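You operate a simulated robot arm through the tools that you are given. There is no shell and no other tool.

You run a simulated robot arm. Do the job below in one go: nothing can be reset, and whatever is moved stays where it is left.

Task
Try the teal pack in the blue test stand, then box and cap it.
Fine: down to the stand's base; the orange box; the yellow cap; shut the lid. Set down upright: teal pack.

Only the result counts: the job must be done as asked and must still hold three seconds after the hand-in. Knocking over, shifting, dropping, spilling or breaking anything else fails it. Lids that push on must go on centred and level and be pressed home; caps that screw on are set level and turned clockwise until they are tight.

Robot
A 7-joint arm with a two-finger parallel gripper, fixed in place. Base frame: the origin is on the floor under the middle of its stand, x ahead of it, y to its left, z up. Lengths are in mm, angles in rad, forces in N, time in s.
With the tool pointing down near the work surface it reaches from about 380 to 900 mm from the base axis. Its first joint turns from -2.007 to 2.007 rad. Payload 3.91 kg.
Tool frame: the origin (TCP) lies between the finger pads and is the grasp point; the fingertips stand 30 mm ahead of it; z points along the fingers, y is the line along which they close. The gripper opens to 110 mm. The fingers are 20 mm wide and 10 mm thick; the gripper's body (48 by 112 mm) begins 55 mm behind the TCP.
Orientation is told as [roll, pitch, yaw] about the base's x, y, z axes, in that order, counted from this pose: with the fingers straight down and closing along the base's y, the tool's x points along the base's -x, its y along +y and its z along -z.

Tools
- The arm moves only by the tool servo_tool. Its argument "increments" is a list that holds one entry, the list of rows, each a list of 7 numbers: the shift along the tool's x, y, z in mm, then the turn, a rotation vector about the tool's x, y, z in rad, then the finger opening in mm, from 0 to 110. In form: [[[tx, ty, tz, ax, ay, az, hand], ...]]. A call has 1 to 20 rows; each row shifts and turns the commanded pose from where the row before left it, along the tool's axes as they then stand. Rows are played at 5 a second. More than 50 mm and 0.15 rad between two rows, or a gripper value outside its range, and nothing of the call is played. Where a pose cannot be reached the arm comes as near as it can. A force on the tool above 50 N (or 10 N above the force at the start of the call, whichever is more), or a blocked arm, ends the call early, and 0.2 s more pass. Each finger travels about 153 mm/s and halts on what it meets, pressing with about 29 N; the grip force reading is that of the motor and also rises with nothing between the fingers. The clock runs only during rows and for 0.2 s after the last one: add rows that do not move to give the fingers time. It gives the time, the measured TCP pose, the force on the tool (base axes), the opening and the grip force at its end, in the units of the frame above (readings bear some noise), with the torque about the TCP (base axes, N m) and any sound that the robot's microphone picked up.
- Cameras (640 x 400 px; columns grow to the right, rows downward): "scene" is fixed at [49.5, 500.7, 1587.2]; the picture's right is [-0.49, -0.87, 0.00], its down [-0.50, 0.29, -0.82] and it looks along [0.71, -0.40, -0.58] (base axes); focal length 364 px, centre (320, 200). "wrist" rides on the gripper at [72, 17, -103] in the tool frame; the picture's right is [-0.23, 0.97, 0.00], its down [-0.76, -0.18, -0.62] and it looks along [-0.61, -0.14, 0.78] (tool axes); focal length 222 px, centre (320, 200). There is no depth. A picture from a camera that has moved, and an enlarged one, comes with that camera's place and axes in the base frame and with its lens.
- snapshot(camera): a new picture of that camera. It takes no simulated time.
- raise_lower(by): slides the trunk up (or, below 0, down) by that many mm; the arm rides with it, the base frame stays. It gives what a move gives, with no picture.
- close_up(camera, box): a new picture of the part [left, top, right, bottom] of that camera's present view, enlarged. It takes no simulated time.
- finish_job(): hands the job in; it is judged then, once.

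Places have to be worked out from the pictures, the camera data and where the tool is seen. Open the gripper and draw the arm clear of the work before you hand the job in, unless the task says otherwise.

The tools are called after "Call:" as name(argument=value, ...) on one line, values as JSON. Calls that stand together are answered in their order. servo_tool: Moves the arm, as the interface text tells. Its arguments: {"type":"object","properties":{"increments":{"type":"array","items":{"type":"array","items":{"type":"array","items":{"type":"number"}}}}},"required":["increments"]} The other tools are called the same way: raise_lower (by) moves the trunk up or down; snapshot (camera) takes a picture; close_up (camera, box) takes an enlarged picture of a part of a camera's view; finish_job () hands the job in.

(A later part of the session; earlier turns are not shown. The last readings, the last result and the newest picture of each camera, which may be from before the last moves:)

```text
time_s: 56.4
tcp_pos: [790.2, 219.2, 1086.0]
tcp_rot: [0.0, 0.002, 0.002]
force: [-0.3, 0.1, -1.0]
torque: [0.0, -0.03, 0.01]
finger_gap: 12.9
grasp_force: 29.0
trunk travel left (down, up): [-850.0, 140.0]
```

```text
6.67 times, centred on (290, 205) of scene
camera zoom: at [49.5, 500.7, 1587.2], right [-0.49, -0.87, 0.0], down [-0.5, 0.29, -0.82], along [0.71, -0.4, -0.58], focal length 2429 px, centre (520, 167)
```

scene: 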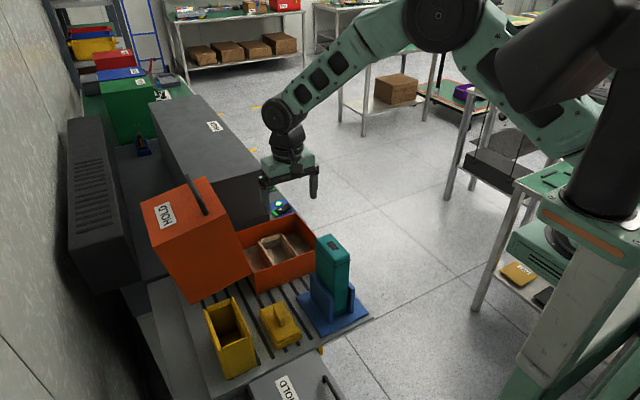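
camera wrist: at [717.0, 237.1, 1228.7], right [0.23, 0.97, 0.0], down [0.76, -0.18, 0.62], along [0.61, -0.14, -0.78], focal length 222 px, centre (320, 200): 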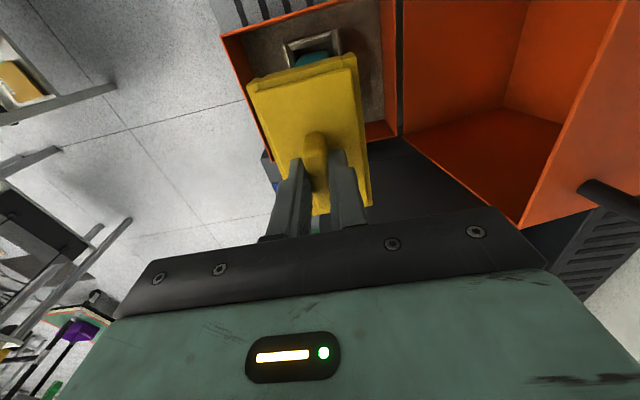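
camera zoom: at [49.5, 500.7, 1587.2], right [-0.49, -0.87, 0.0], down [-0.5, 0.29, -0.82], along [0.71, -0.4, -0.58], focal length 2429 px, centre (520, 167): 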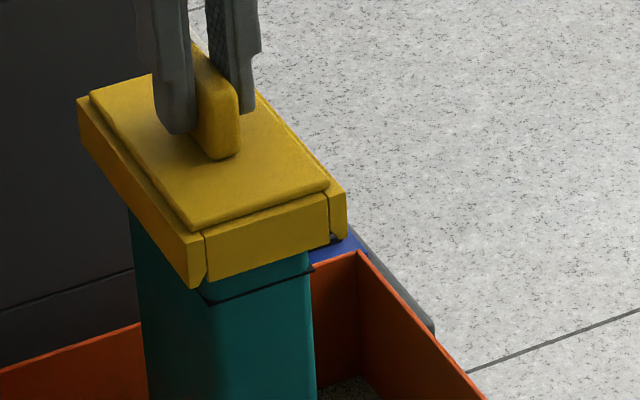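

Still free (no contact). The skirt's bottom is now level with the pack top; let me compare in the wrist view before engaging.

Call:
close_up(camera="wrist", box=[240, 15, 380, 105])

Call:
close_up(camera="scene", box=[270, 190, 310, 225])

Call:
close_up(camera="scene", box=[255, 185, 300, 225])

```text
4.44 times, centred on (310, 60) of wrist
camera zoom: at [718.2, 236.0, 1189.0], right [0.23, 0.97, 0.0], down [0.76, -0.18, 0.62], along [0.61, -0.14, -0.78], focal length 987 px, centre (364, 822)
```

zoom: 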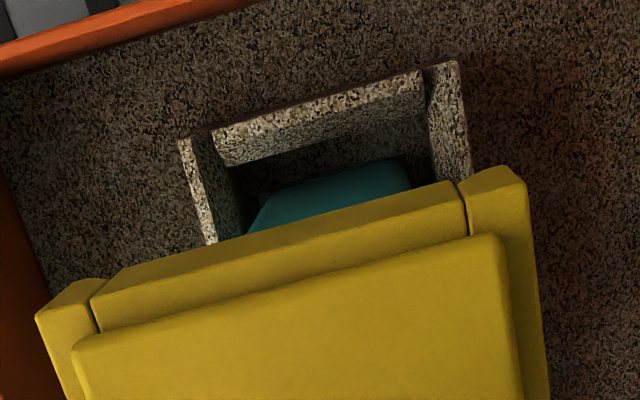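

```text
11.43 times, centred on (290, 208) of scene
camera zoom: at [49.5, 500.7, 1587.2], right [-0.49, -0.87, 0.0], down [-0.5, 0.29, -0.82], along [0.71, -0.4, -0.58], focal length 4163 px, centre (663, 114)
```

zoom: 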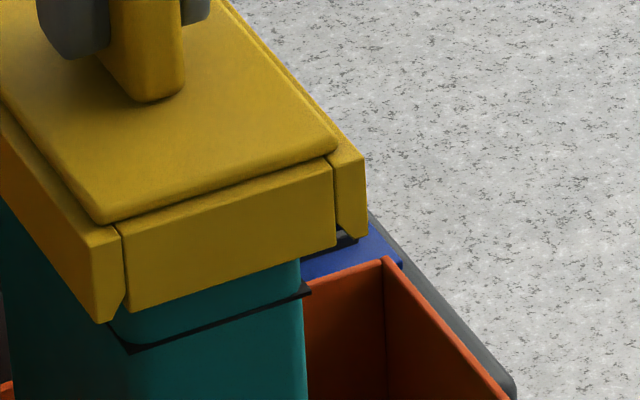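

```text
10.00 times, centred on (278, 205) of scene
camera zoom: at [49.5, 500.7, 1587.2], right [-0.49, -0.87, 0.0], down [-0.5, 0.29, -0.82], along [0.71, -0.4, -0.58], focal length 3643 px, centre (745, 150)
```

zoom: 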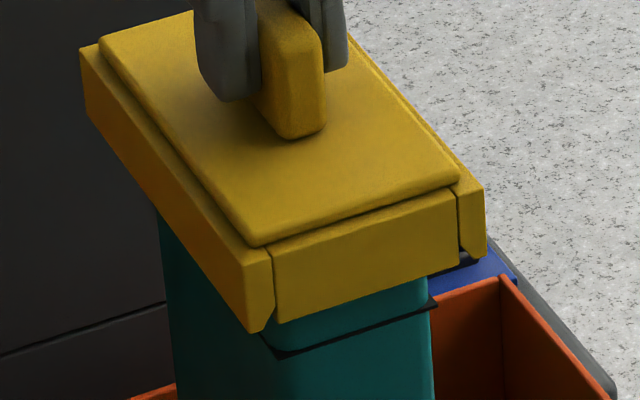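

The skirt has lead-in chamfers and ~2.5 mm side clearance; both views put the pack about +1 mm in y (and ~+0.8 in x) from the cap. I'll correct and lower slowly onto the pack.

Call:
servo_tool(increments=[[[-0.8, 1.1, 0, 0, 0, 0, 3], [0, 0, 2, 0, 0, 0, 3], [0, 0, 2, 0, 0, 0, 3], [0, 0, 2, 0, 0, 0, 3], [0, 0, 0, 0, 0, 0, 3]]])

Call:
close_up(camera="scene", box=[255, 185, 310, 235])

```text
time_s: 57.6
tcp_pos: [790.6, 220.6, 1079.4]
tcp_rot: [-0.001, -0.002, 0.003]
force: [1.4, 0.3, -0.6]
torque: [-0.03, -0.02, 0.0]
finger_gap: 12.7
grasp_force: 29.0
trunk travel left (down, up): [-850.0, 140.0]
```

```text
8.00 times, centred on (282, 210) of scene
camera zoom: at [49.5, 500.7, 1587.2], right [-0.49, -0.87, 0.0], down [-0.5, 0.29, -0.82], along [0.71, -0.4, -0.58], focal length 2914 px, centre (620, 120)
```

zoom: 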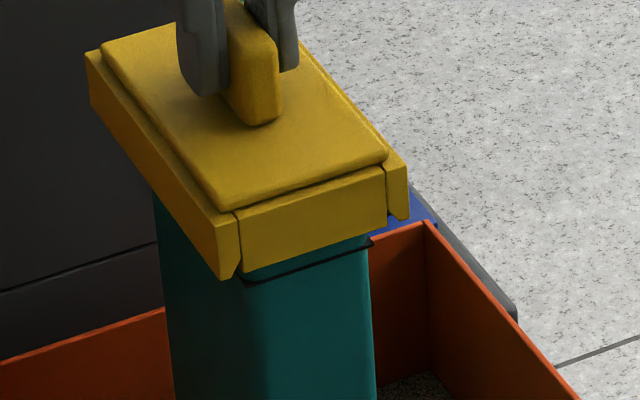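

No contact force, and the skirt has begun to pass over the pack's head. Continue down in 2 mm steps.

Call:
servo_tool(increments=[[[0, 0, 2, 0, 0, 0, 3], [0, 0, 2, 0, 0, 0, 3], [0, 0, 2, 0, 0, 0, 3], [0, 0, 0, 0, 0, 0, 3]]])

Call:
close_up(camera="scene", box=[255, 185, 310, 235])

```text
time_s: 58.6
tcp_pos: [792.4, 221.9, 1074.7]
tcp_rot: [0.0, 0.0, 0.003]
force: [0.2, 0.0, 0.1]
torque: [0.01, -0.01, -0.04]
finger_gap: 12.9
grasp_force: 28.9
trunk travel left (down, up): [-850.0, 140.0]
```

```text
8.00 times, centred on (282, 210) of scene
camera zoom: at [49.5, 500.7, 1587.2], right [-0.49, -0.87, 0.0], down [-0.5, 0.29, -0.82], along [0.71, -0.4, -0.58], focal length 2914 px, centre (620, 120)
```

zoom: 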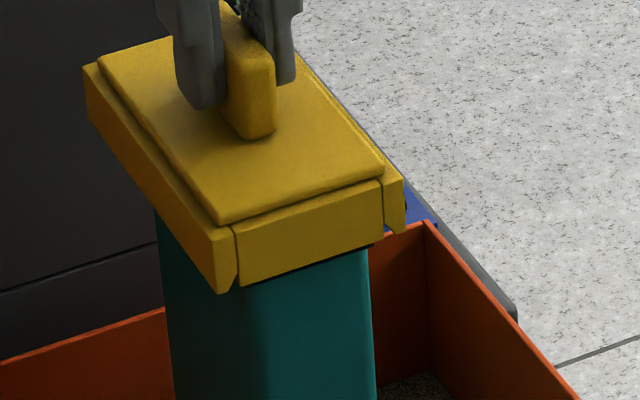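

Still free and sliding on straight. Continue down another few millimetres.

Call:
servo_tool(increments=[[[0, 0, 2, 0, 0, 0, 3], [0, 0, 2, 0, 0, 0, 3], [0, 0, 1, 0, 0, 0, 3], [0, 0, 0, 0, 0, 0, 3]]])

Call:
close_up(camera="scene", box=[255, 185, 310, 235])

```text
time_s: 59.6
tcp_pos: [792.0, 222.6, 1067.7]
tcp_rot: [0.0, -0.001, 0.0]
force: [0.1, 0.3, -0.2]
torque: [0.02, 0.01, -0.01]
finger_gap: 12.8
grasp_force: 29.5
trunk travel left (down, up): [-850.0, 140.0]
```

```text
8.00 times, centred on (282, 210) of scene
camera zoom: at [49.5, 500.7, 1587.2], right [-0.49, -0.87, 0.0], down [-0.5, 0.29, -0.82], along [0.71, -0.4, -0.58], focal length 2914 px, centre (620, 120)
```

zoom: 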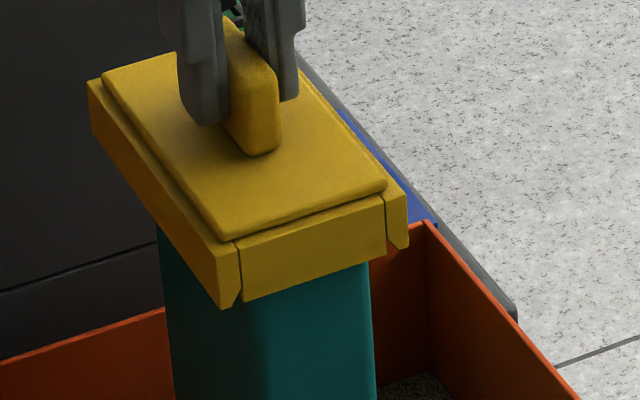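

The seam is now covered. Continue in 1 mm steps to seat the plate on the pack's top.

Call:
servo_tool(increments=[[[0, 0, 1, 0, 0, 0, 3], [0, 0, 1, 0, 0, 0, 3], [0, 0, 1, 0, 0, 0, 3], [0, 0, 0, 0, 0, 0, 3]]])

```text
time_s: 60.6
tcp_pos: [791.6, 220.8, 1065.6]
tcp_rot: [0.0, 0.001, 0.0]
force: [0.1, 0.2, -1.4]
torque: [-0.03, 0.03, 0.05]
finger_gap: 12.8
grasp_force: 29.1
trunk travel left (down, up): [-850.0, 140.0]
```

No contact yet; going down further in 1 mm steps.

Call:
servo_tool(increments=[[[0, 0, 1, 0, 0, 0, 3], [0, 0, 1, 0, 0, 0, 3], [0, 0, 1, 0, 0, 0, 3], [0, 0, 0, 0, 0, 0, 3]]])

Call:
close_up(camera="scene", box=[255, 185, 310, 235])

```text
time_s: 61.6
tcp_pos: [791.9, 221.2, 1061.9]
tcp_rot: [-0.002, 0.0, 0.0]
force: [0.2, -0.7, 0.1]
torque: [0.01, -0.03, -0.01]
finger_gap: 13.2
grasp_force: 29.1
trunk travel left (down, up): [-850.0, 140.0]
```

```text
8.00 times, centred on (282, 210) of scene
camera zoom: at [49.5, 500.7, 1587.2], right [-0.49, -0.87, 0.0], down [-0.5, 0.29, -0.82], along [0.71, -0.4, -0.58], focal length 2914 px, centre (620, 120)
```

zoom: 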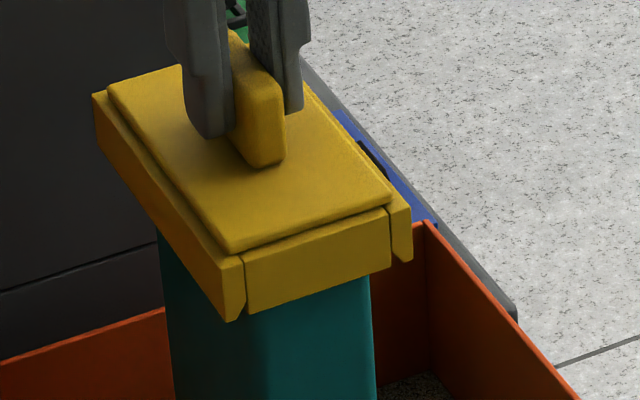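

Still descending freely. Keep going in 1 mm steps until contact.

Call:
servo_tool(increments=[[[0, 0, 1, 0, 0, 0, 3], [0, 0, 1, 0, 0, 0, 3], [0, 0, 1, 0, 0, 0, 3], [0, 0, 0, 0, 0, 0, 3]]])

```text
time_s: 62.6
tcp_pos: [793.3, 220.6, 1062.7]
tcp_rot: [0.001, -0.004, 0.0]
force: [0.3, -1.3, 20.7]
torque: [-0.15, 0.31, 0.01]
finger_gap: 12.9
grasp_force: 28.7
trunk travel left (down, up): [-850.0, 140.0]
```

Contact at TCP ≈1062 (about where the plate should meet the pack top). Press a bit harder to push it home and see whether it moves further.

Call:
servo_tool(increments=[[[0, 0, 1, 0, 0, 0, 3], [0, 0, 1, 0, 0, 0, 3], [0, 0, 0, 0, 0, 0, 3]]])

Call:
close_up(camera="scene", box=[255, 185, 310, 235])

Call:
close_up(camera="wrist", box=[220, 0, 400, 210])

```text
time_s: 63.4
tcp_pos: [791.8, 220.4, 1060.2]
tcp_rot: [0.001, -0.002, 0.002]
force: [5.6, 1.1, 27.0]
torque: [0.0, -0.2, 0.02]
finger_gap: 12.8
grasp_force: 28.8
trunk travel left (down, up): [-850.0, 140.0]
```

```text
8.00 times, centred on (282, 210) of scene
camera zoom: at [49.5, 500.7, 1587.2], right [-0.49, -0.87, 0.0], down [-0.5, 0.29, -0.82], along [0.71, -0.4, -0.58], focal length 2914 px, centre (620, 120)
```

zoom: 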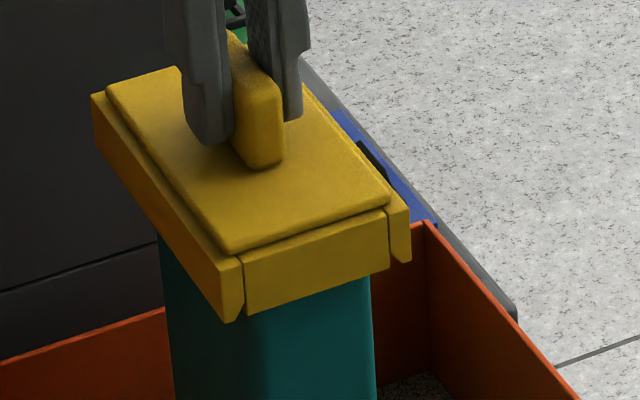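

```text
1.90 times, centred on (310, 105) of wrist
camera zoom: at [719.1, 236.7, 1162.8], right [0.23, 0.97, 0.0], down [0.76, -0.18, 0.63], along [0.61, -0.14, -0.78], focal length 423 px, centre (339, 381)
```

zoom: 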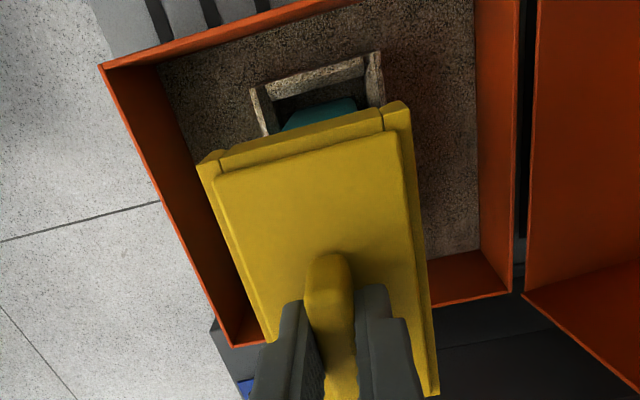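

The cap no longer moves (fingers slipped ~2 mm down the knob at 27 N). To press it home squarely, I'll open slightly and push with both fingertips directly on the plate beside the knob.

Call:
servo_tool(increments=[[[0, 0, 0, 0, 0, 0, 22], [0, 0, 0, 0, 0, 0, 22], [0, 0, 1, 0, 0, 0, 22], [0, 0, 1, 0, 0, 0, 22], [0, 0, 1, 0, 0, 0, 22], [0, 0, 0, 0, 0, 0, 22]]])

Call:
close_up(camera="scene", box=[255, 185, 310, 235])

```text
time_s: 64.8
tcp_pos: [792.9, 220.8, 1054.2]
tcp_rot: [0.0, 0.001, 0.002]
force: [0.3, 0.5, 3.9]
torque: [-0.01, 0.02, 0.01]
finger_gap: 22.1
grasp_force: 0.0
trunk travel left (down, up): [-850.0, 140.0]
```

```text
8.00 times, centred on (282, 210) of scene
camera zoom: at [49.5, 500.7, 1587.2], right [-0.49, -0.87, 0.0], down [-0.5, 0.29, -0.82], along [0.71, -0.4, -0.58], focal length 2914 px, centre (620, 120)
```

zoom: 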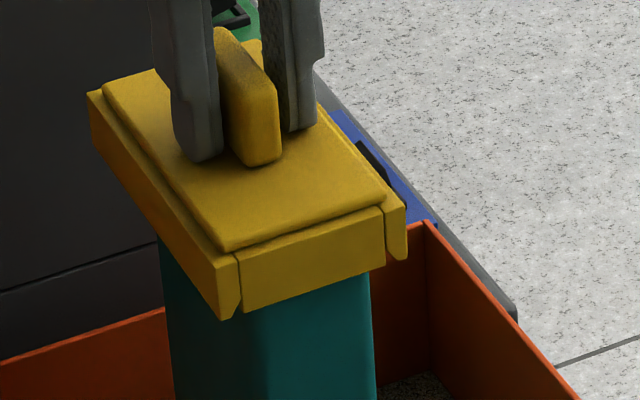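

Tips are just touching the plate (plate top ≈1024). Now press: step down in 1 mm rows and read the force.

Call:
servo_tool(increments=[[[0, 0, 1, 0, 0, 0, 22], [0, 0, 1, 0, 0, 0, 22], [0, 0, 0, 0, 0, 0, 22]]])

```text
time_s: 65.6
tcp_pos: [791.7, 219.7, 1053.0]
tcp_rot: [-0.001, -0.002, 0.002]
force: [-3.7, -0.8, 11.6]
torque: [-0.02, 0.08, 0.01]
finger_gap: 21.9
grasp_force: 0.0
trunk travel left (down, up): [-850.0, 140.0]
```

Force rising (11.6 N). Keep pressing a little more.

Call:
servo_tool(increments=[[[0, 0, 1, 0, 0, 0, 22], [0, 0, 1, 0, 0, 0, 22], [0, 0, 1, 0, 0, 0, 22], [0, 0, 0, 0, 0, 0, 22]]])

Call:
close_up(camera="scene", box=[255, 185, 310, 235])

```text
time_s: 66.6
tcp_pos: [792.2, 220.2, 1051.9]
tcp_rot: [0.005, -0.007, 0.0]
force: [-3.9, -3.9, 38.6]
torque: [-0.16, 0.18, 0.02]
finger_gap: 21.8
grasp_force: 0.1
trunk travel left (down, up): [-850.0, 140.0]
```

```text
8.00 times, centred on (282, 210) of scene
camera zoom: at [49.5, 500.7, 1587.2], right [-0.49, -0.87, 0.0], down [-0.5, 0.29, -0.82], along [0.71, -0.4, -0.58], focal length 2914 px, centre (620, 120)
```

zoom: 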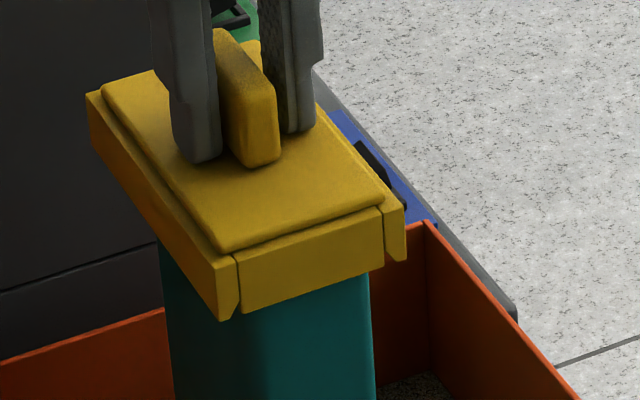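

Pressed to ~39 N with no further movement: the cap is home, level and centred on the pack. Release: ease up, open wider, and rise clear.

Call:
servo_tool(increments=[[[0, 0, -3, 0, 0, 0, 22], [0, 0, -3, 0, 0, 0, 30], [0, 0, 0, 0, 0, 0, 40], [0, 0, -10, 0, 0, 0, 40], [0, 0, -25, 0, 0, 0, 40], [0, 0, -35, 0, 0, 0, 40], [0, 0, -35, 0, 0, 0, 40], [0, 0, 0, 0, 0, 0, 40], [0, 0, 0, 0, 0, 0, 40]]])

Call:
snapshot(camera="wrist")

Call:
close_up(camera="wrist", box=[220, 0, 420, 200])

Call:
close_up(camera="scene", box=[130, 150, 350, 310])

```text
time_s: 68.6
tcp_pos: [789.7, 221.9, 1158.8]
tcp_rot: [-0.001, 0.0, 0.001]
force: [-0.1, 1.0, -0.1]
torque: [-0.01, 0.0, 0.04]
finger_gap: 40.1
grasp_force: 0.1
trunk travel left (down, up): [-850.0, 140.0]
```

```text
taken
camera wrist: at [718.2, 237.4, 1262.0], right [0.23, 0.97, 0.0], down [0.76, -0.18, 0.62], along [0.61, -0.14, -0.78], focal length 222 px, centre (320, 200)
```

wrist: 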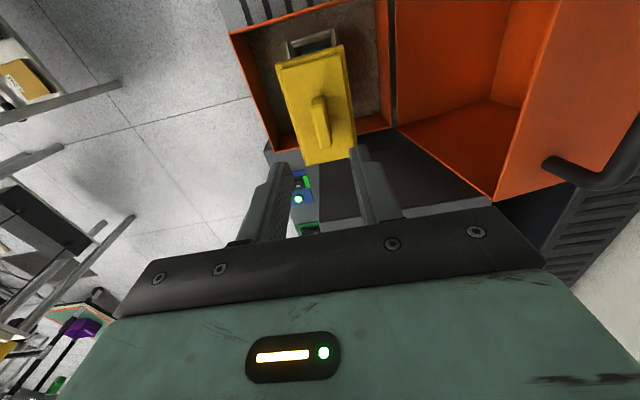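

```text
2.00 times, centred on (320, 100) of wrist
camera zoom: at [718.2, 237.4, 1262.0], right [0.23, 0.97, 0.0], down [0.76, -0.18, 0.62], along [0.61, -0.14, -0.78], focal length 444 px, centre (320, 400)
```

zoom: 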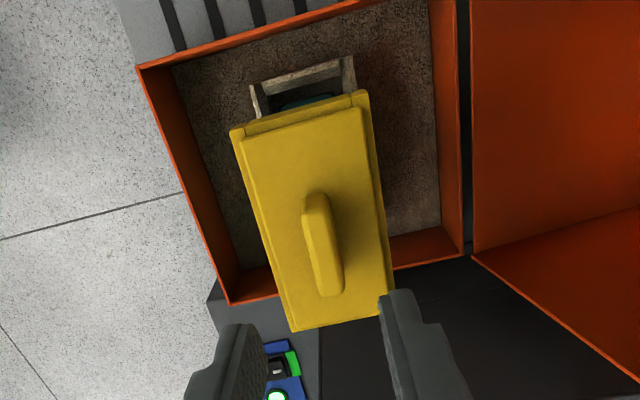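

```text
2.50 times, centred on (240, 230) of scene
camera zoom: at [49.5, 500.7, 1587.2], right [-0.49, -0.87, 0.0], down [-0.5, 0.29, -0.82], along [0.71, -0.4, -0.58], focal length 911 px, centre (520, 125)
```

zoom: 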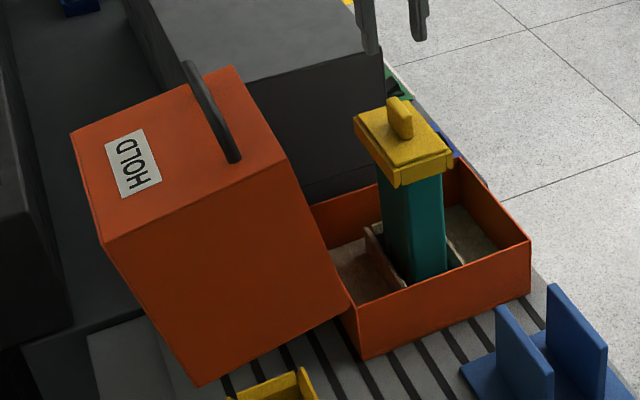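

The cap is on and level. Now I study the lid: zoom on its handle and hinge from the scene camera, and from the present wrist view.

Call:
close_up(camera="scene", box=[140, 165, 260, 305])

Call:
close_up(camera="scene", box=[180, 165, 230, 225])

Call:
close_up(camera="wrist", box=[380, 0, 640, 240])

```text
2.86 times, centred on (200, 235) of scene
camera zoom: at [49.5, 500.7, 1587.2], right [-0.49, -0.87, 0.0], down [-0.5, 0.29, -0.82], along [0.71, -0.4, -0.58], focal length 1041 px, centre (663, 100)
```

zoom: 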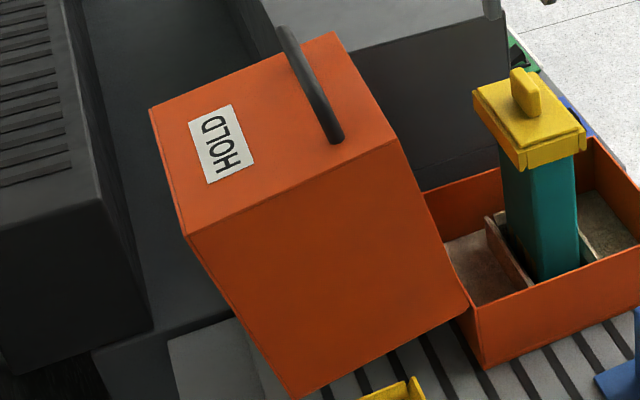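

```text
6.67 times, centred on (205, 195) of scene
camera zoom: at [49.5, 500.7, 1587.2], right [-0.49, -0.87, 0.0], down [-0.5, 0.29, -0.82], along [0.71, -0.4, -0.58], focal length 2429 px, centre (1087, 233)
```

zoom: 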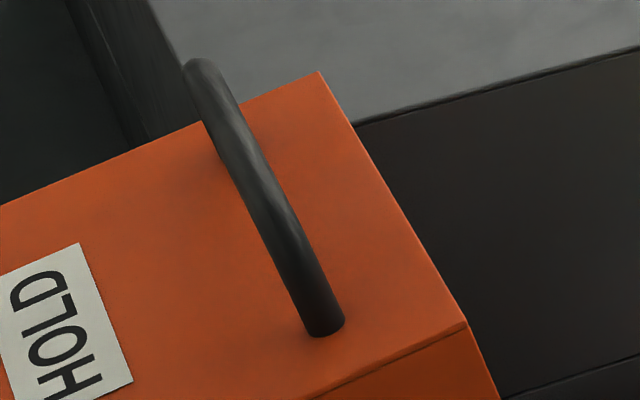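

```text
1.67 times, centred on (510, 120) of wrist
camera zoom: at [718.2, 237.4, 1262.0], right [0.23, 0.97, 0.0], down [0.76, -0.18, 0.62], along [0.61, -0.14, -0.78], focal length 370 px, centre (3, 333)
```

zoom: 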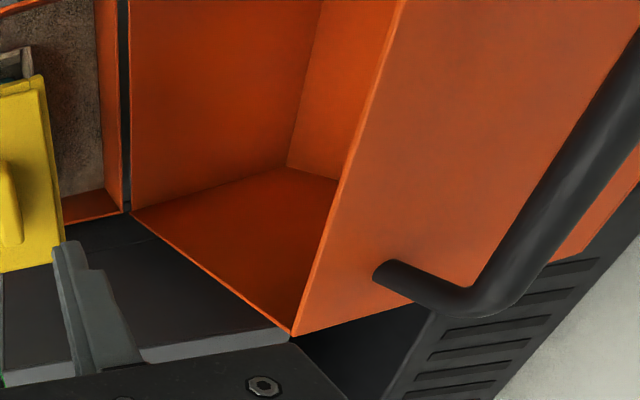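

Handle bar estimated: along x from ~735 to ~858, axis at y≈415, z≈1130, ~13 mm thick, standing ~40 mm off the wall; hinge near (y 327, z 886). Before closing I want to be sure the capped pack clears the lid, so I zoom on the cap's height.

Call:
close_up(camera="scene", box=[265, 165, 325, 215])

Call:
close_up(camera="wrist", box=[260, 30, 370, 175])

```text
8.00 times, centred on (295, 190) of scene
camera zoom: at [49.5, 500.7, 1587.2], right [-0.49, -0.87, 0.0], down [-0.5, 0.29, -0.82], along [0.71, -0.4, -0.58], focal length 2914 px, centre (520, 280)
```

zoom: 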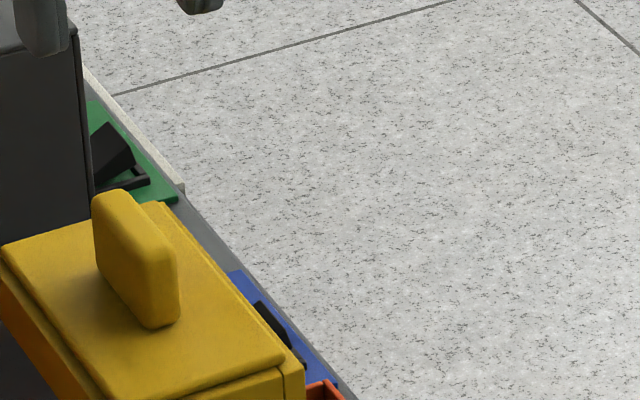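

```text
2.76 times, centred on (315, 102) of wrist
camera zoom: at [718.2, 237.4, 1262.0], right [0.23, 0.97, 0.0], down [0.76, -0.18, 0.62], along [0.61, -0.14, -0.78], focal length 613 px, centre (334, 469)
```

zoom: 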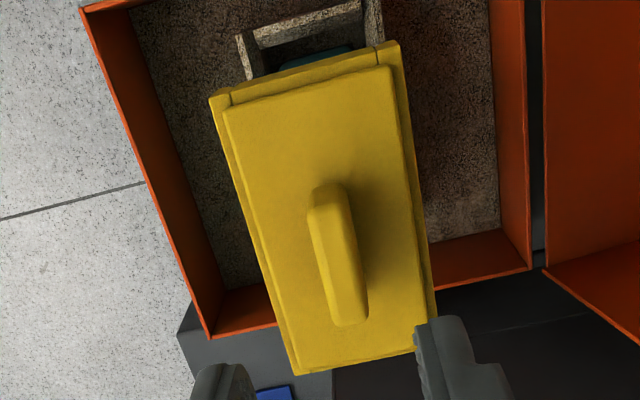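

I'll gauge the knob's top height by touch: close the fingers and lower gently over the knob centre.

Call:
servo_tool(increments=[[[0, 0, 0, 0, 0, 0, 0], [0, 0, 20, 0, 0, 0, 0], [0, 0, 20, 0, 0, 0, 0], [0, 0, 15, 0, 0, 0, 0], [0, 0, 8, 0, 0, 0, 0], [0, 0, 4, 0, 0, 0, 0], [0, 0, 2, 0, 0, 0, 0], [0, 0, 2, 0, 0, 0, 0], [0, 0, 0, 0, 0, 0, 0]]])

Call:
close_up(camera="scene", box=[265, 165, 325, 215])

```text
time_s: 70.6
tcp_pos: [792.4, 220.0, 1087.7]
tcp_rot: [0.001, -0.001, 0.0]
force: [0.1, 0.5, -0.9]
torque: [0.02, 0.01, 0.04]
finger_gap: 0.3
grasp_force: 28.9
trunk travel left (down, up): [-850.0, 140.0]
```

```text
8.00 times, centred on (295, 190) of scene
camera zoom: at [49.5, 500.7, 1587.2], right [-0.49, -0.87, 0.0], down [-0.5, 0.29, -0.82], along [0.71, -0.4, -0.58], focal length 2914 px, centre (520, 280)
```

zoom: 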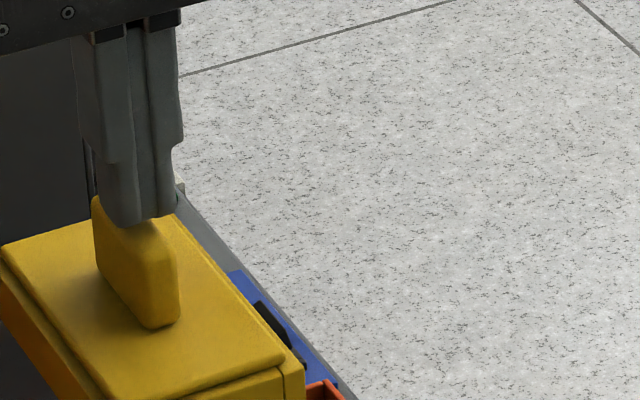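

The fingertips are just above the knob. Step down 1 mm at a time to contact.

Call:
servo_tool(increments=[[[0, 0, 1, 0, 0, 0, 0], [0, 0, 1, 0, 0, 0, 0], [0, 0, 1, 0, 0, 0, 0], [0, 0, 0, 0, 0, 0, 0]]])

```text
time_s: 71.6
tcp_pos: [791.4, 220.9, 1086.2]
tcp_rot: [-0.001, -0.001, 0.003]
force: [-0.9, 0.9, -0.2]
torque: [0.01, 0.0, 0.01]
finger_gap: 0.0
grasp_force: 28.8
trunk travel left (down, up): [-850.0, 140.0]
```

No contact yet at TCP ≈1086 (tips ≈1056). Continue stepping.

Call:
servo_tool(increments=[[[0, 0, 1, 0, 0, 0, 0], [0, 0, 1, 0, 0, 0, 0], [0, 0, 1, 0, 0, 0, 0], [0, 0, 0, 0, 0, 0, 0]]])

```text
time_s: 72.6
tcp_pos: [793.0, 221.4, 1085.0]
tcp_rot: [0.003, -0.003, -0.001]
force: [-0.2, -1.9, 11.3]
torque: [-0.07, 0.05, -0.02]
finger_gap: 0.0
grasp_force: 29.4
trunk travel left (down, up): [-850.0, 140.0]
```

Knob top is at z≈1055 by touch. Now for the lid: I'll raise to z≈1200, open the fingers, and move above the handle bar around (762, 415).

Call:
servo_tool(increments=[[[0, 0, -17, 0, 0, 0, 0], [0, 0, -30, 0, 0, 0, 0], [0, 0, -35, 0, 0, 0, 20], [0, 0, -35, 0, 0, 0, 50], [10, 30, 0, 0, 0, 0, 50], [10, 30, 0, 0, 0, 0, 50], [10, 35, 0, 0, 0, 0, 50], [0, 35, 0, 0, 0, 0, 50], [0, 30, 0, 0, 0, 0, 50], [0, 0, 0, 0, 0, 0, 50], [0, 0, 0, 0, 0, 0, 50]]])

Call:
snapshot(camera="wrist")

Call:
snapshot(camera="scene")

```text
time_s: 75.0
tcp_pos: [743.2, 364.3, 1195.6]
tcp_rot: [0.0, 0.001, 0.002]
force: [0.8, -0.5, -0.4]
torque: [-0.01, 0.0, 0.03]
finger_gap: 50.2
grasp_force: 0.1
out of reach, approached as far as the arm can: row 8, 9
trunk travel left (down, up): [-850.0, 140.0]
```

```text
taken
camera wrist: at [670.9, 380.9, 1299.5], right [0.23, 0.97, 0.0], down [0.76, -0.18, 0.62], along [0.61, -0.14, -0.78], focal length 222 px, centre (320, 200)
```

wrist: 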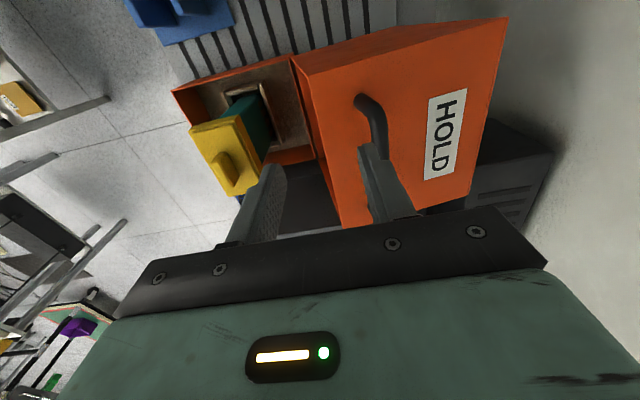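

```text
taken
```

scene: 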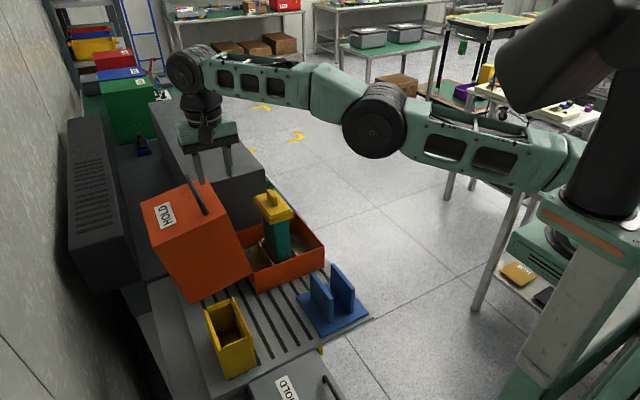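

At this height the arm runs out of reach (radial ~828), since the wrist is above the shoulder. Raising the trunk will bring the shoulder up and extend the reach; the hand just rises with it.

Call:
raise_lower(by=135)

Call:
snapshot(camera="scene")

```text
time_s: 76.6
tcp_pos: [743.5, 365.2, 1331.6]
tcp_rot: [0.002, 0.0, 0.0]
force: [0.2, 0.0, -0.1]
torque: [-0.01, 0.0, 0.0]
finger_gap: 50.1
grasp_force: 0.0
trunk travel left (down, up): [-985.0, 5.0]
```

```text
taken
```

scene: 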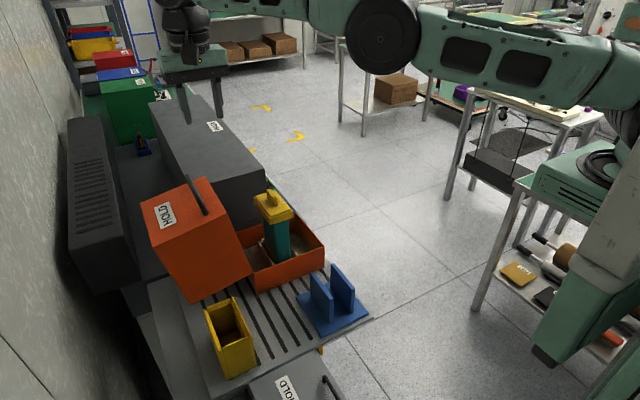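

Now lower the hand with the arm to z≈1205 at this spot (tips well above the lid's handle), and see where it settles.

Call:
servo_tool(increments=[[[0, 0, 30, 0, 0, 0, 50], [0, 0, 35, 0, 0, 0, 50], [0, 0, 35, 0, 0, 0, 50], [0, 0, 25, 0, 0, 0, 50], [0, 0, 0, 0, 0, 0, 50], [0, 0, 0, 0, 0, 0, 50]]])

Call:
snapshot(camera="wrist")

```text
time_s: 78.0
tcp_pos: [745.7, 363.1, 1207.9]
tcp_rot: [0.0, -0.001, -0.001]
force: [1.4, -0.2, 0.0]
torque: [0.02, -0.01, -0.02]
finger_gap: 50.0
grasp_force: 0.0
trunk travel left (down, up): [-985.0, 5.0]
```

```text
taken
camera wrist: at [673.1, 379.4, 1310.4], right [0.23, 0.97, 0.0], down [0.76, -0.18, 0.62], along [0.61, -0.14, -0.78], focal length 222 px, centre (320, 200)
```

wrist: 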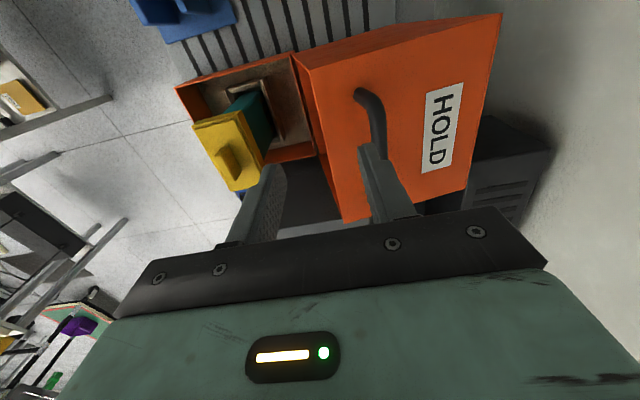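

Commanded pose follows the actual one. Zoom on the handle from here to refine its position.

Call:
close_up(camera="wrist", box=[290, 40, 510, 220])

Call:
close_up(camera="scene", box=[140, 110, 280, 250])

```text
2.22 times, centred on (400, 130) of wrist
camera zoom: at [673.1, 379.4, 1310.4], right [0.23, 0.97, 0.0], down [0.76, -0.18, 0.62], along [0.61, -0.14, -0.78], focal length 494 px, centre (142, 356)
```

zoom: 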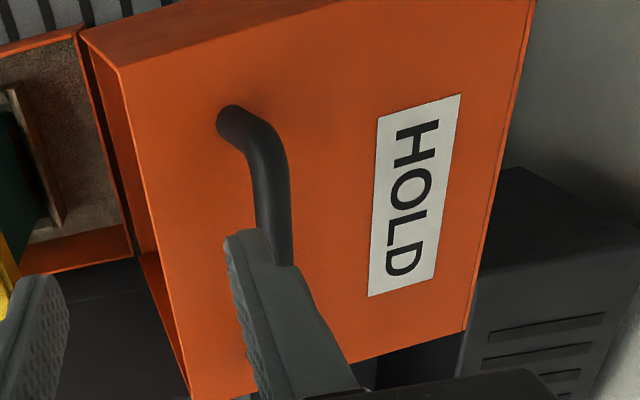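

```text
2.86 times, centred on (210, 180) of scene
camera zoom: at [49.5, 500.7, 1587.2], right [-0.49, -0.87, 0.0], down [-0.5, 0.29, -0.82], along [0.71, -0.4, -0.58], focal length 1041 px, centre (634, 257)
```

zoom: 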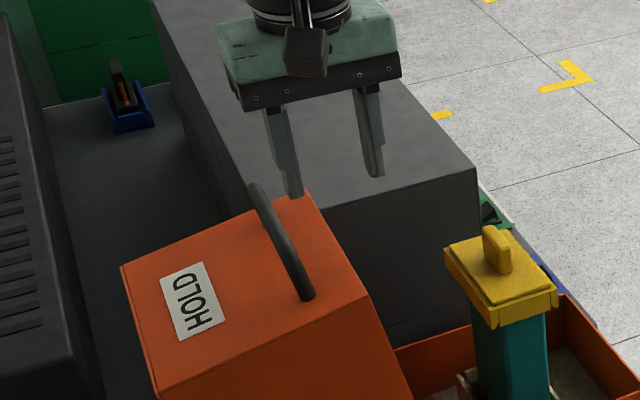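

Handle bar axis refined to y≈411.6, z≈1134, ~12 mm thick, starting at x≈731. Move to (758, 411.5) still above it.

Call:
servo_tool(increments=[[[-4.3, 16, 0, 0, 0, 0, 50], [-4.3, 16, 0, 0, 0, 0, 50], [-4.3, 16, 0, 0, 0, 0, 50], [0, 0, 0, 0, 0, 0, 50], [0, 0, 0, 0, 0, 0, 50]]])

Call:
snapshot(camera="wrist")

Call:
close_up(camera="scene", box=[140, 110, 280, 250])

```text
time_s: 79.2
tcp_pos: [735.8, 387.5, 1206.1]
tcp_rot: [0.0, -0.001, 0.003]
force: [0.1, 0.2, 1.3]
torque: [0.02, -0.03, -0.05]
finger_gap: 50.0
grasp_force: 0.1
out of reach, approached as far as the arm can: row 1, 2, 3
trunk travel left (down, up): [-985.0, 5.0]
```

```text
taken
camera wrist: at [663.5, 403.2, 1309.4], right [0.23, 0.97, 0.0], down [0.76, -0.18, 0.62], along [0.61, -0.14, -0.78], focal length 222 px, centre (320, 200)
```

wrist: 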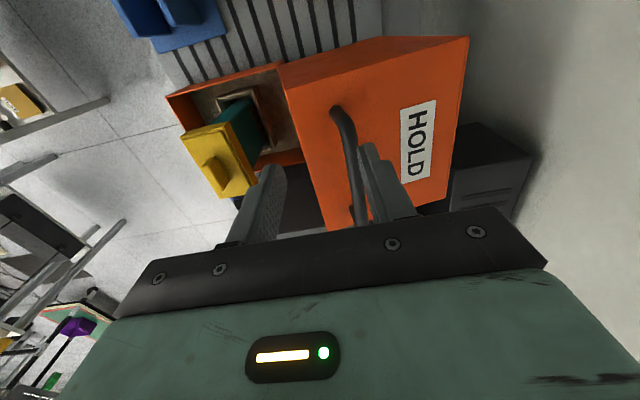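

```text
2.86 times, centred on (210, 180) of scene
camera zoom: at [49.5, 500.7, 1587.2], right [-0.49, -0.87, 0.0], down [-0.5, 0.29, -0.82], along [0.71, -0.4, -0.58], focal length 1041 px, centre (634, 257)
```

zoom: 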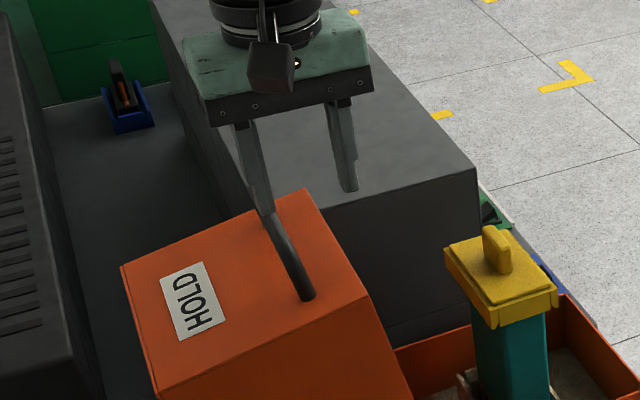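

Reach with a vertical tool caps at ~831 mm radial. Tilting the fingers toward +y (which I need later for the lid anyway) gains reach, so I'll roll the tool ~0.35 rad about the base x axis here, then shift to the approach line.

Call:
servo_tool(increments=[[[0, 0, 0, -0.12, 0, 0, 50], [0, 0, 0, -0.12, 0, 0, 50], [0, 0, 0, -0.11, 0, 0, 50], [0, 0, 0, 0, 0, 0, 50], [-11, 0, 0, 0, 0, 0, 50], [-11, 0, 0, 0, 0, 0, 50], [0, 0, 0, 0, 0, 0, 50]]])

Call:
snapshot(camera="wrist")

Call:
close_up(camera="scene", box=[140, 110, 280, 250])

```text
time_s: 80.8
tcp_pos: [758.7, 385.3, 1205.6]
tcp_rot: [0.35, 0.001, 0.0]
force: [0.3, -1.1, 1.1]
torque: [-0.01, 0.0, 0.0]
finger_gap: 50.2
grasp_force: 0.0
trunk travel left (down, up): [-985.0, 5.0]
```

```text
taken
camera wrist: at [686.6, 365.1, 1307.9], right [0.23, 0.92, 0.33], down [0.76, -0.38, 0.52], along [0.61, 0.14, -0.78], focal length 222 px, centre (320, 200)
```

wrist: 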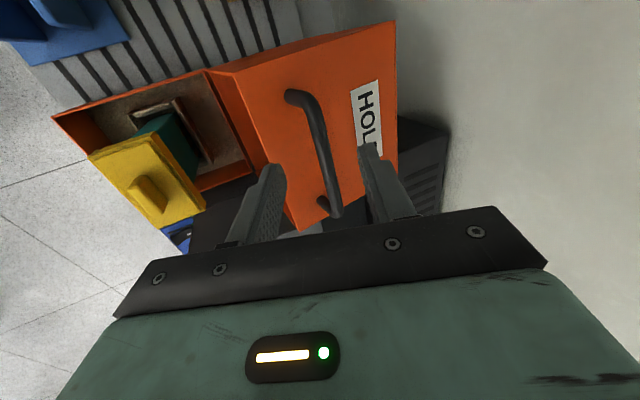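

```text
2.86 times, centred on (210, 180) of scene
camera zoom: at [49.5, 500.7, 1587.2], right [-0.49, -0.87, 0.0], down [-0.5, 0.29, -0.82], along [0.71, -0.4, -0.58], focal length 1041 px, centre (634, 257)
```

zoom: 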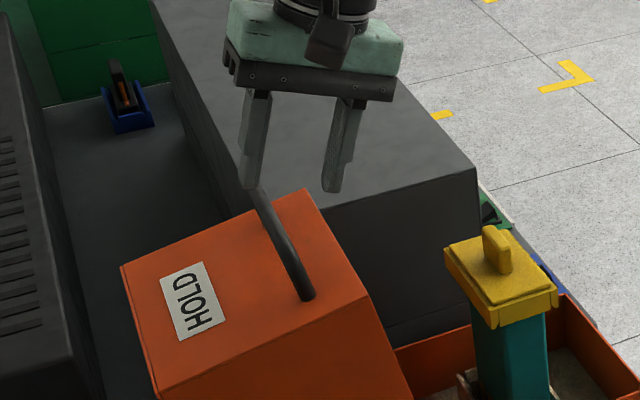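

The bar runs between the open fingers (bar at y≈410.5, z≈1135). Advance ~63 mm along the tool axis so the bar sits ~12 mm ahead of the TCP.

Call:
servo_tool(increments=[[[0, 0, 20, 0, 0, 0, 50], [0, 0, 20, 0, 0, 0, 50], [0, 0, 15, 0, 0, 0, 50], [0, 0, 8, 0, 0, 0, 50], [0, 0, 0, 0, 0, 0, 50], [0, 0, 0, 0, 0, 0, 50]]])

Call:
snapshot(camera="wrist")

Call:
close_up(camera="scene", box=[150, 130, 270, 250])

```text
time_s: 82.2
tcp_pos: [759.8, 407.7, 1147.7]
tcp_rot: [0.35, 0.001, 0.0]
force: [-0.3, 0.0, 0.3]
torque: [-0.01, -0.01, -0.01]
finger_gap: 50.1
grasp_force: 0.1
trunk travel left (down, up): [-985.0, 5.0]
```

```text
taken
camera wrist: at [687.1, 388.2, 1249.1], right [0.23, 0.91, 0.33], down [0.76, -0.38, 0.52], along [0.61, 0.14, -0.78], focal length 222 px, centre (320, 200)
```

wrist: 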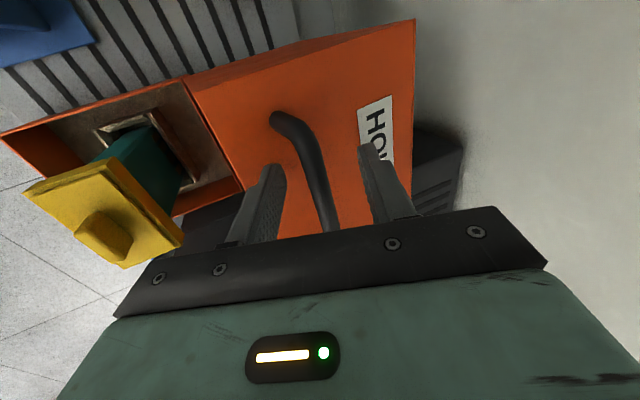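

```text
3.33 times, centred on (210, 190) of scene
camera zoom: at [49.5, 500.7, 1587.2], right [-0.49, -0.87, 0.0], down [-0.5, 0.29, -0.82], along [0.71, -0.4, -0.58], focal length 1214 px, centre (687, 233)
```

zoom: 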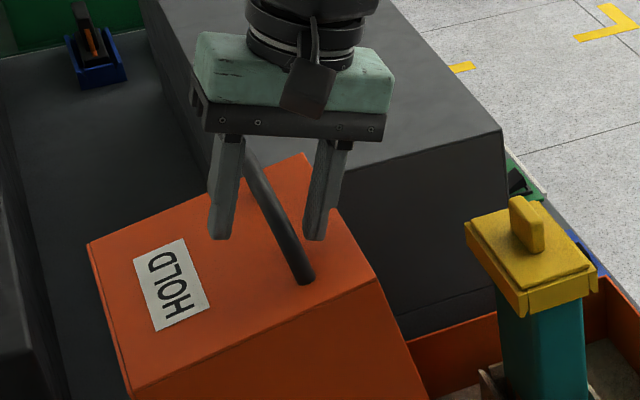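

The bar lies between the fingers. Close to a loose cage of 16 mm around it.

Call:
servo_tool(increments=[[[0, 0, 0, 0, 0, 0, 40], [0, 0, 0, 0, 0, 0, 30], [0, 0, 0, 0, 0, 0, 20], [0, 0, 0, 0, 0, 0, 16], [0, 0, 0, 0, 0, 0, 16], [0, 0, 0, 0, 0, 0, 16]]])

Call:
close_up(camera="wrist", box=[230, 90, 410, 230])

Call:
close_up(camera="scene", box=[150, 130, 270, 250])

```text
time_s: 83.6
tcp_pos: [759.4, 408.6, 1146.0]
tcp_rot: [0.35, 0.001, 0.0]
force: [0.0, -0.6, 0.1]
torque: [-0.01, 0.02, 0.0]
finger_gap: 16.3
grasp_force: 0.2
trunk travel left (down, up): [-985.0, 5.0]
```

```text
2.86 times, centred on (320, 160) of wrist
camera zoom: at [687.1, 388.1, 1249.2], right [0.23, 0.92, 0.33], down [0.76, -0.38, 0.52], along [0.61, 0.14, -0.78], focal length 635 px, centre (320, 314)
```

zoom: 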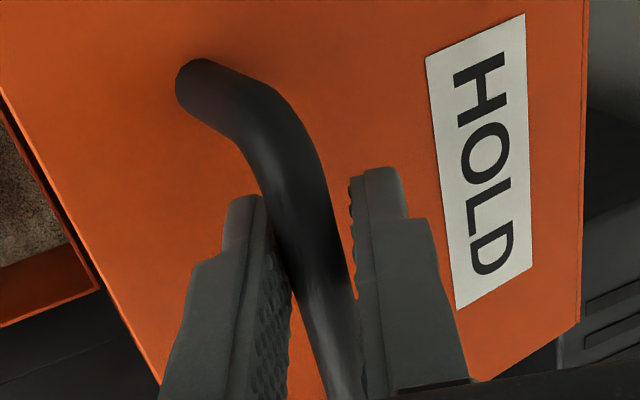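

```text
3.33 times, centred on (210, 190) of scene
camera zoom: at [49.5, 500.7, 1587.2], right [-0.49, -0.87, 0.0], down [-0.5, 0.29, -0.82], along [0.71, -0.4, -0.58], focal length 1214 px, centre (687, 233)
```

zoom: 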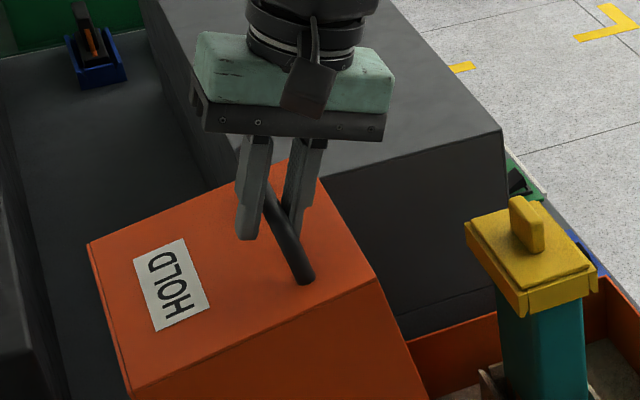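

The bar is loosely caged. Using hinge ≈(330, 886.5) and radius ≈261 mm, I'll pull the lid along its arc in 3° steps, tilting the tool gradually; first three steps, then check.

Call:
servo_tool(increments=[[[0, -11.19, -8.13, -0.01745, 0, 0, 16], [0, -11.49, -7.74, -0.01745, 0, 0, 16], [0, -11.71, -7.33, -0.01745, 0, 0, 16], [0, 0, 0, 0, 0, 0, 16]]])

Call:
close_up(camera="scene", box=[130, 120, 330, 310])

Call:
close_up(camera="wrist", box=[200, 50, 440, 230])

```text
time_s: 84.6
tcp_pos: [757.2, 369.4, 1155.3]
tcp_rot: [0.402, 0.0, 0.003]
force: [0.2, 3.6, 3.1]
torque: [0.05, 0.04, -0.01]
finger_gap: 17.9
grasp_force: 2.2
trunk travel left (down, up): [-985.0, 5.0]
```

```text
2.11 times, centred on (230, 215) of scene
camera zoom: at [49.5, 500.7, 1587.2], right [-0.49, -0.87, 0.0], down [-0.5, 0.29, -0.82], along [0.71, -0.4, -0.58], focal length 767 px, centre (510, 168)
```

zoom: 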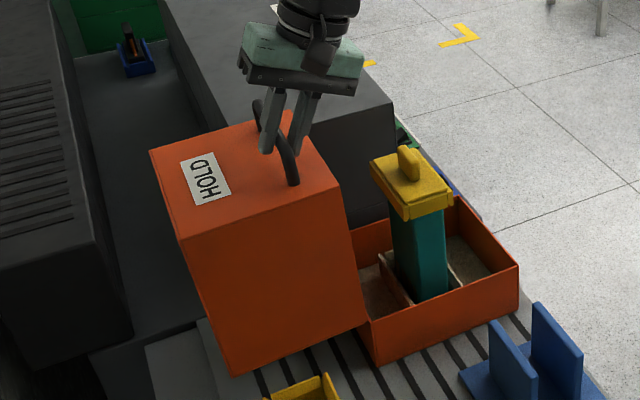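

```text
2.22 times, centred on (320, 140) of wrist
camera zoom: at [685.4, 343.9, 1257.8], right [0.23, 0.9, 0.38], down [0.76, -0.41, 0.5], along [0.61, 0.18, -0.77], focal length 494 px, centre (320, 333)
```

zoom: 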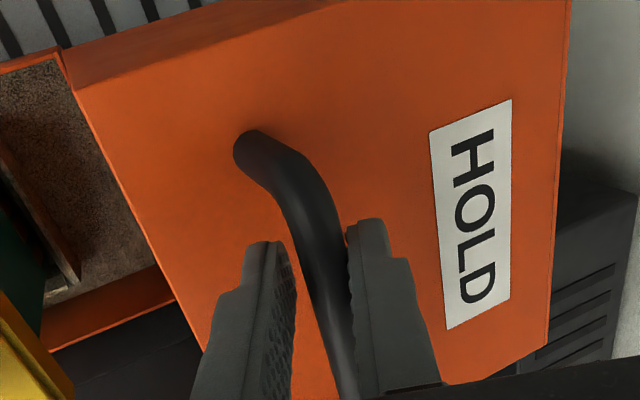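

The lid follows the hand with only ~4 N. Continue through steps 4–10 and pause to check clearance over the cap's knob.

Call:
servo_tool(increments=[[[0, -11.94, -6.92, -0.01745, 0, 0, 15], [0, -12.15, -6.62, -0.01745, 0, 0, 15], [0, -12.42, -6.02, -0.01745, 0, 0, 15], [0, -12.71, -5.65, -0.01745, 0, 0, 15], [0, 0, 0, 0, 0, 0, 15]]])

Call:
close_up(camera="scene", box=[130, 120, 330, 310])

Call:
snapshot(camera="wrist")

```text
time_s: 85.8
tcp_pos: [758.5, 312.9, 1156.9]
tcp_rot: [0.472, 0.0, 0.002]
force: [0.1, 1.2, 0.0]
torque: [0.04, 0.0, -0.01]
finger_gap: 15.8
grasp_force: 0.2
trunk travel left (down, up): [-985.0, 5.0]
```

```text
2.11 times, centred on (230, 215) of scene
camera zoom: at [49.5, 500.7, 1587.2], right [-0.49, -0.87, 0.0], down [-0.5, 0.29, -0.82], along [0.71, -0.4, -0.58], focal length 767 px, centre (510, 168)
```

zoom: 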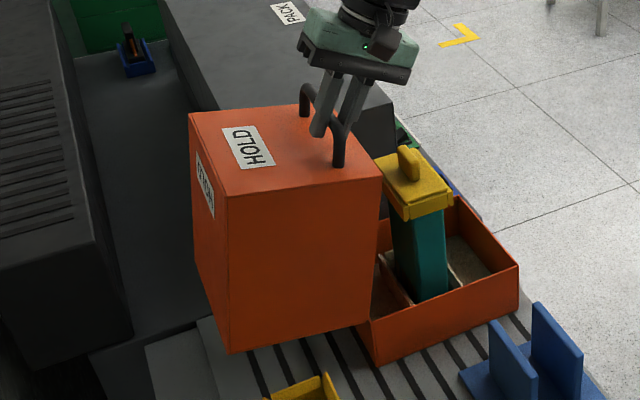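

```text
taken
camera wrist: at [686.0, 280.8, 1257.1], right [0.23, 0.87, 0.44], down [0.76, -0.44, 0.47], along [0.61, 0.23, -0.76], focal length 222 px, centre (320, 200)
```

wrist: 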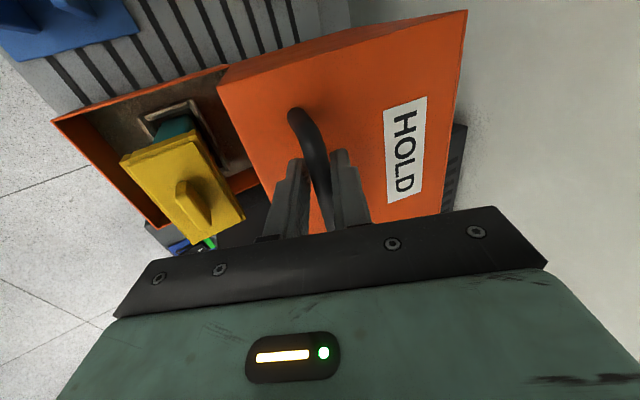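

Good, the lid follows with ~1 N. Continue three more steps to θ≈68°, then look.

Call:
servo_tool(increments=[[[0, -12.84, -5.21, -0.01745, 0, 0, 15], [0, -12.94, -4.85, -0.01745, 0, 0, 15], [0, -13.15, -4.33, -0.01745, 0, 0, 15], [0, 0, 0, 0, 0, 0, 15]]])

Call:
close_up(camera="scene", box=[170, 130, 330, 290])

Call:
close_up(camera="wrist", box=[80, 20, 400, 250])

```text
time_s: 86.8
tcp_pos: [758.2, 272.3, 1151.7]
tcp_rot: [0.526, 0.0, 0.002]
force: [0.3, 0.7, -0.3]
torque: [0.02, 0.01, 0.02]
finger_gap: 15.6
grasp_force: 0.9
trunk travel left (down, up): [-985.0, 5.0]
```

```text
2.50 times, centred on (250, 210) of scene
camera zoom: at [49.5, 500.7, 1587.2], right [-0.49, -0.87, 0.0], down [-0.5, 0.29, -0.82], along [0.71, -0.4, -0.58], focal length 911 px, centre (495, 175)
```

zoom: 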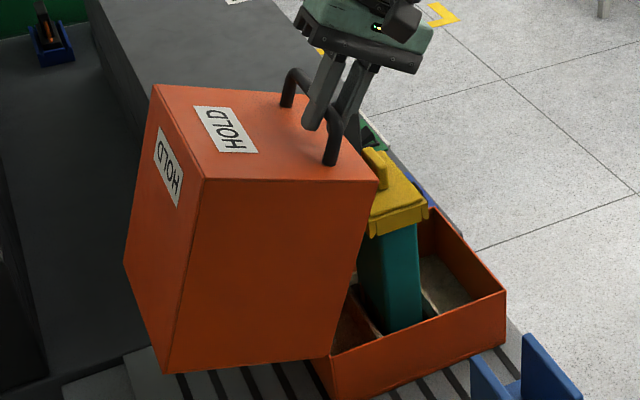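

```text
1.74 times, centred on (240, 135) of wrist
camera zoom: at [685.8, 234.0, 1249.9], right [0.23, 0.84, 0.49], down [0.76, -0.47, 0.45], along [0.61, 0.27, -0.75], focal length 386 px, centre (459, 313)
```

zoom: 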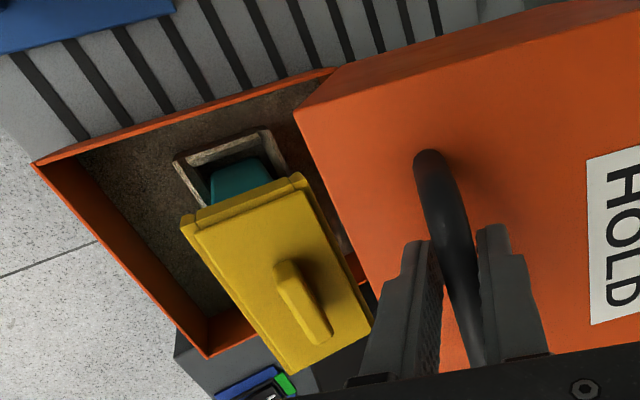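

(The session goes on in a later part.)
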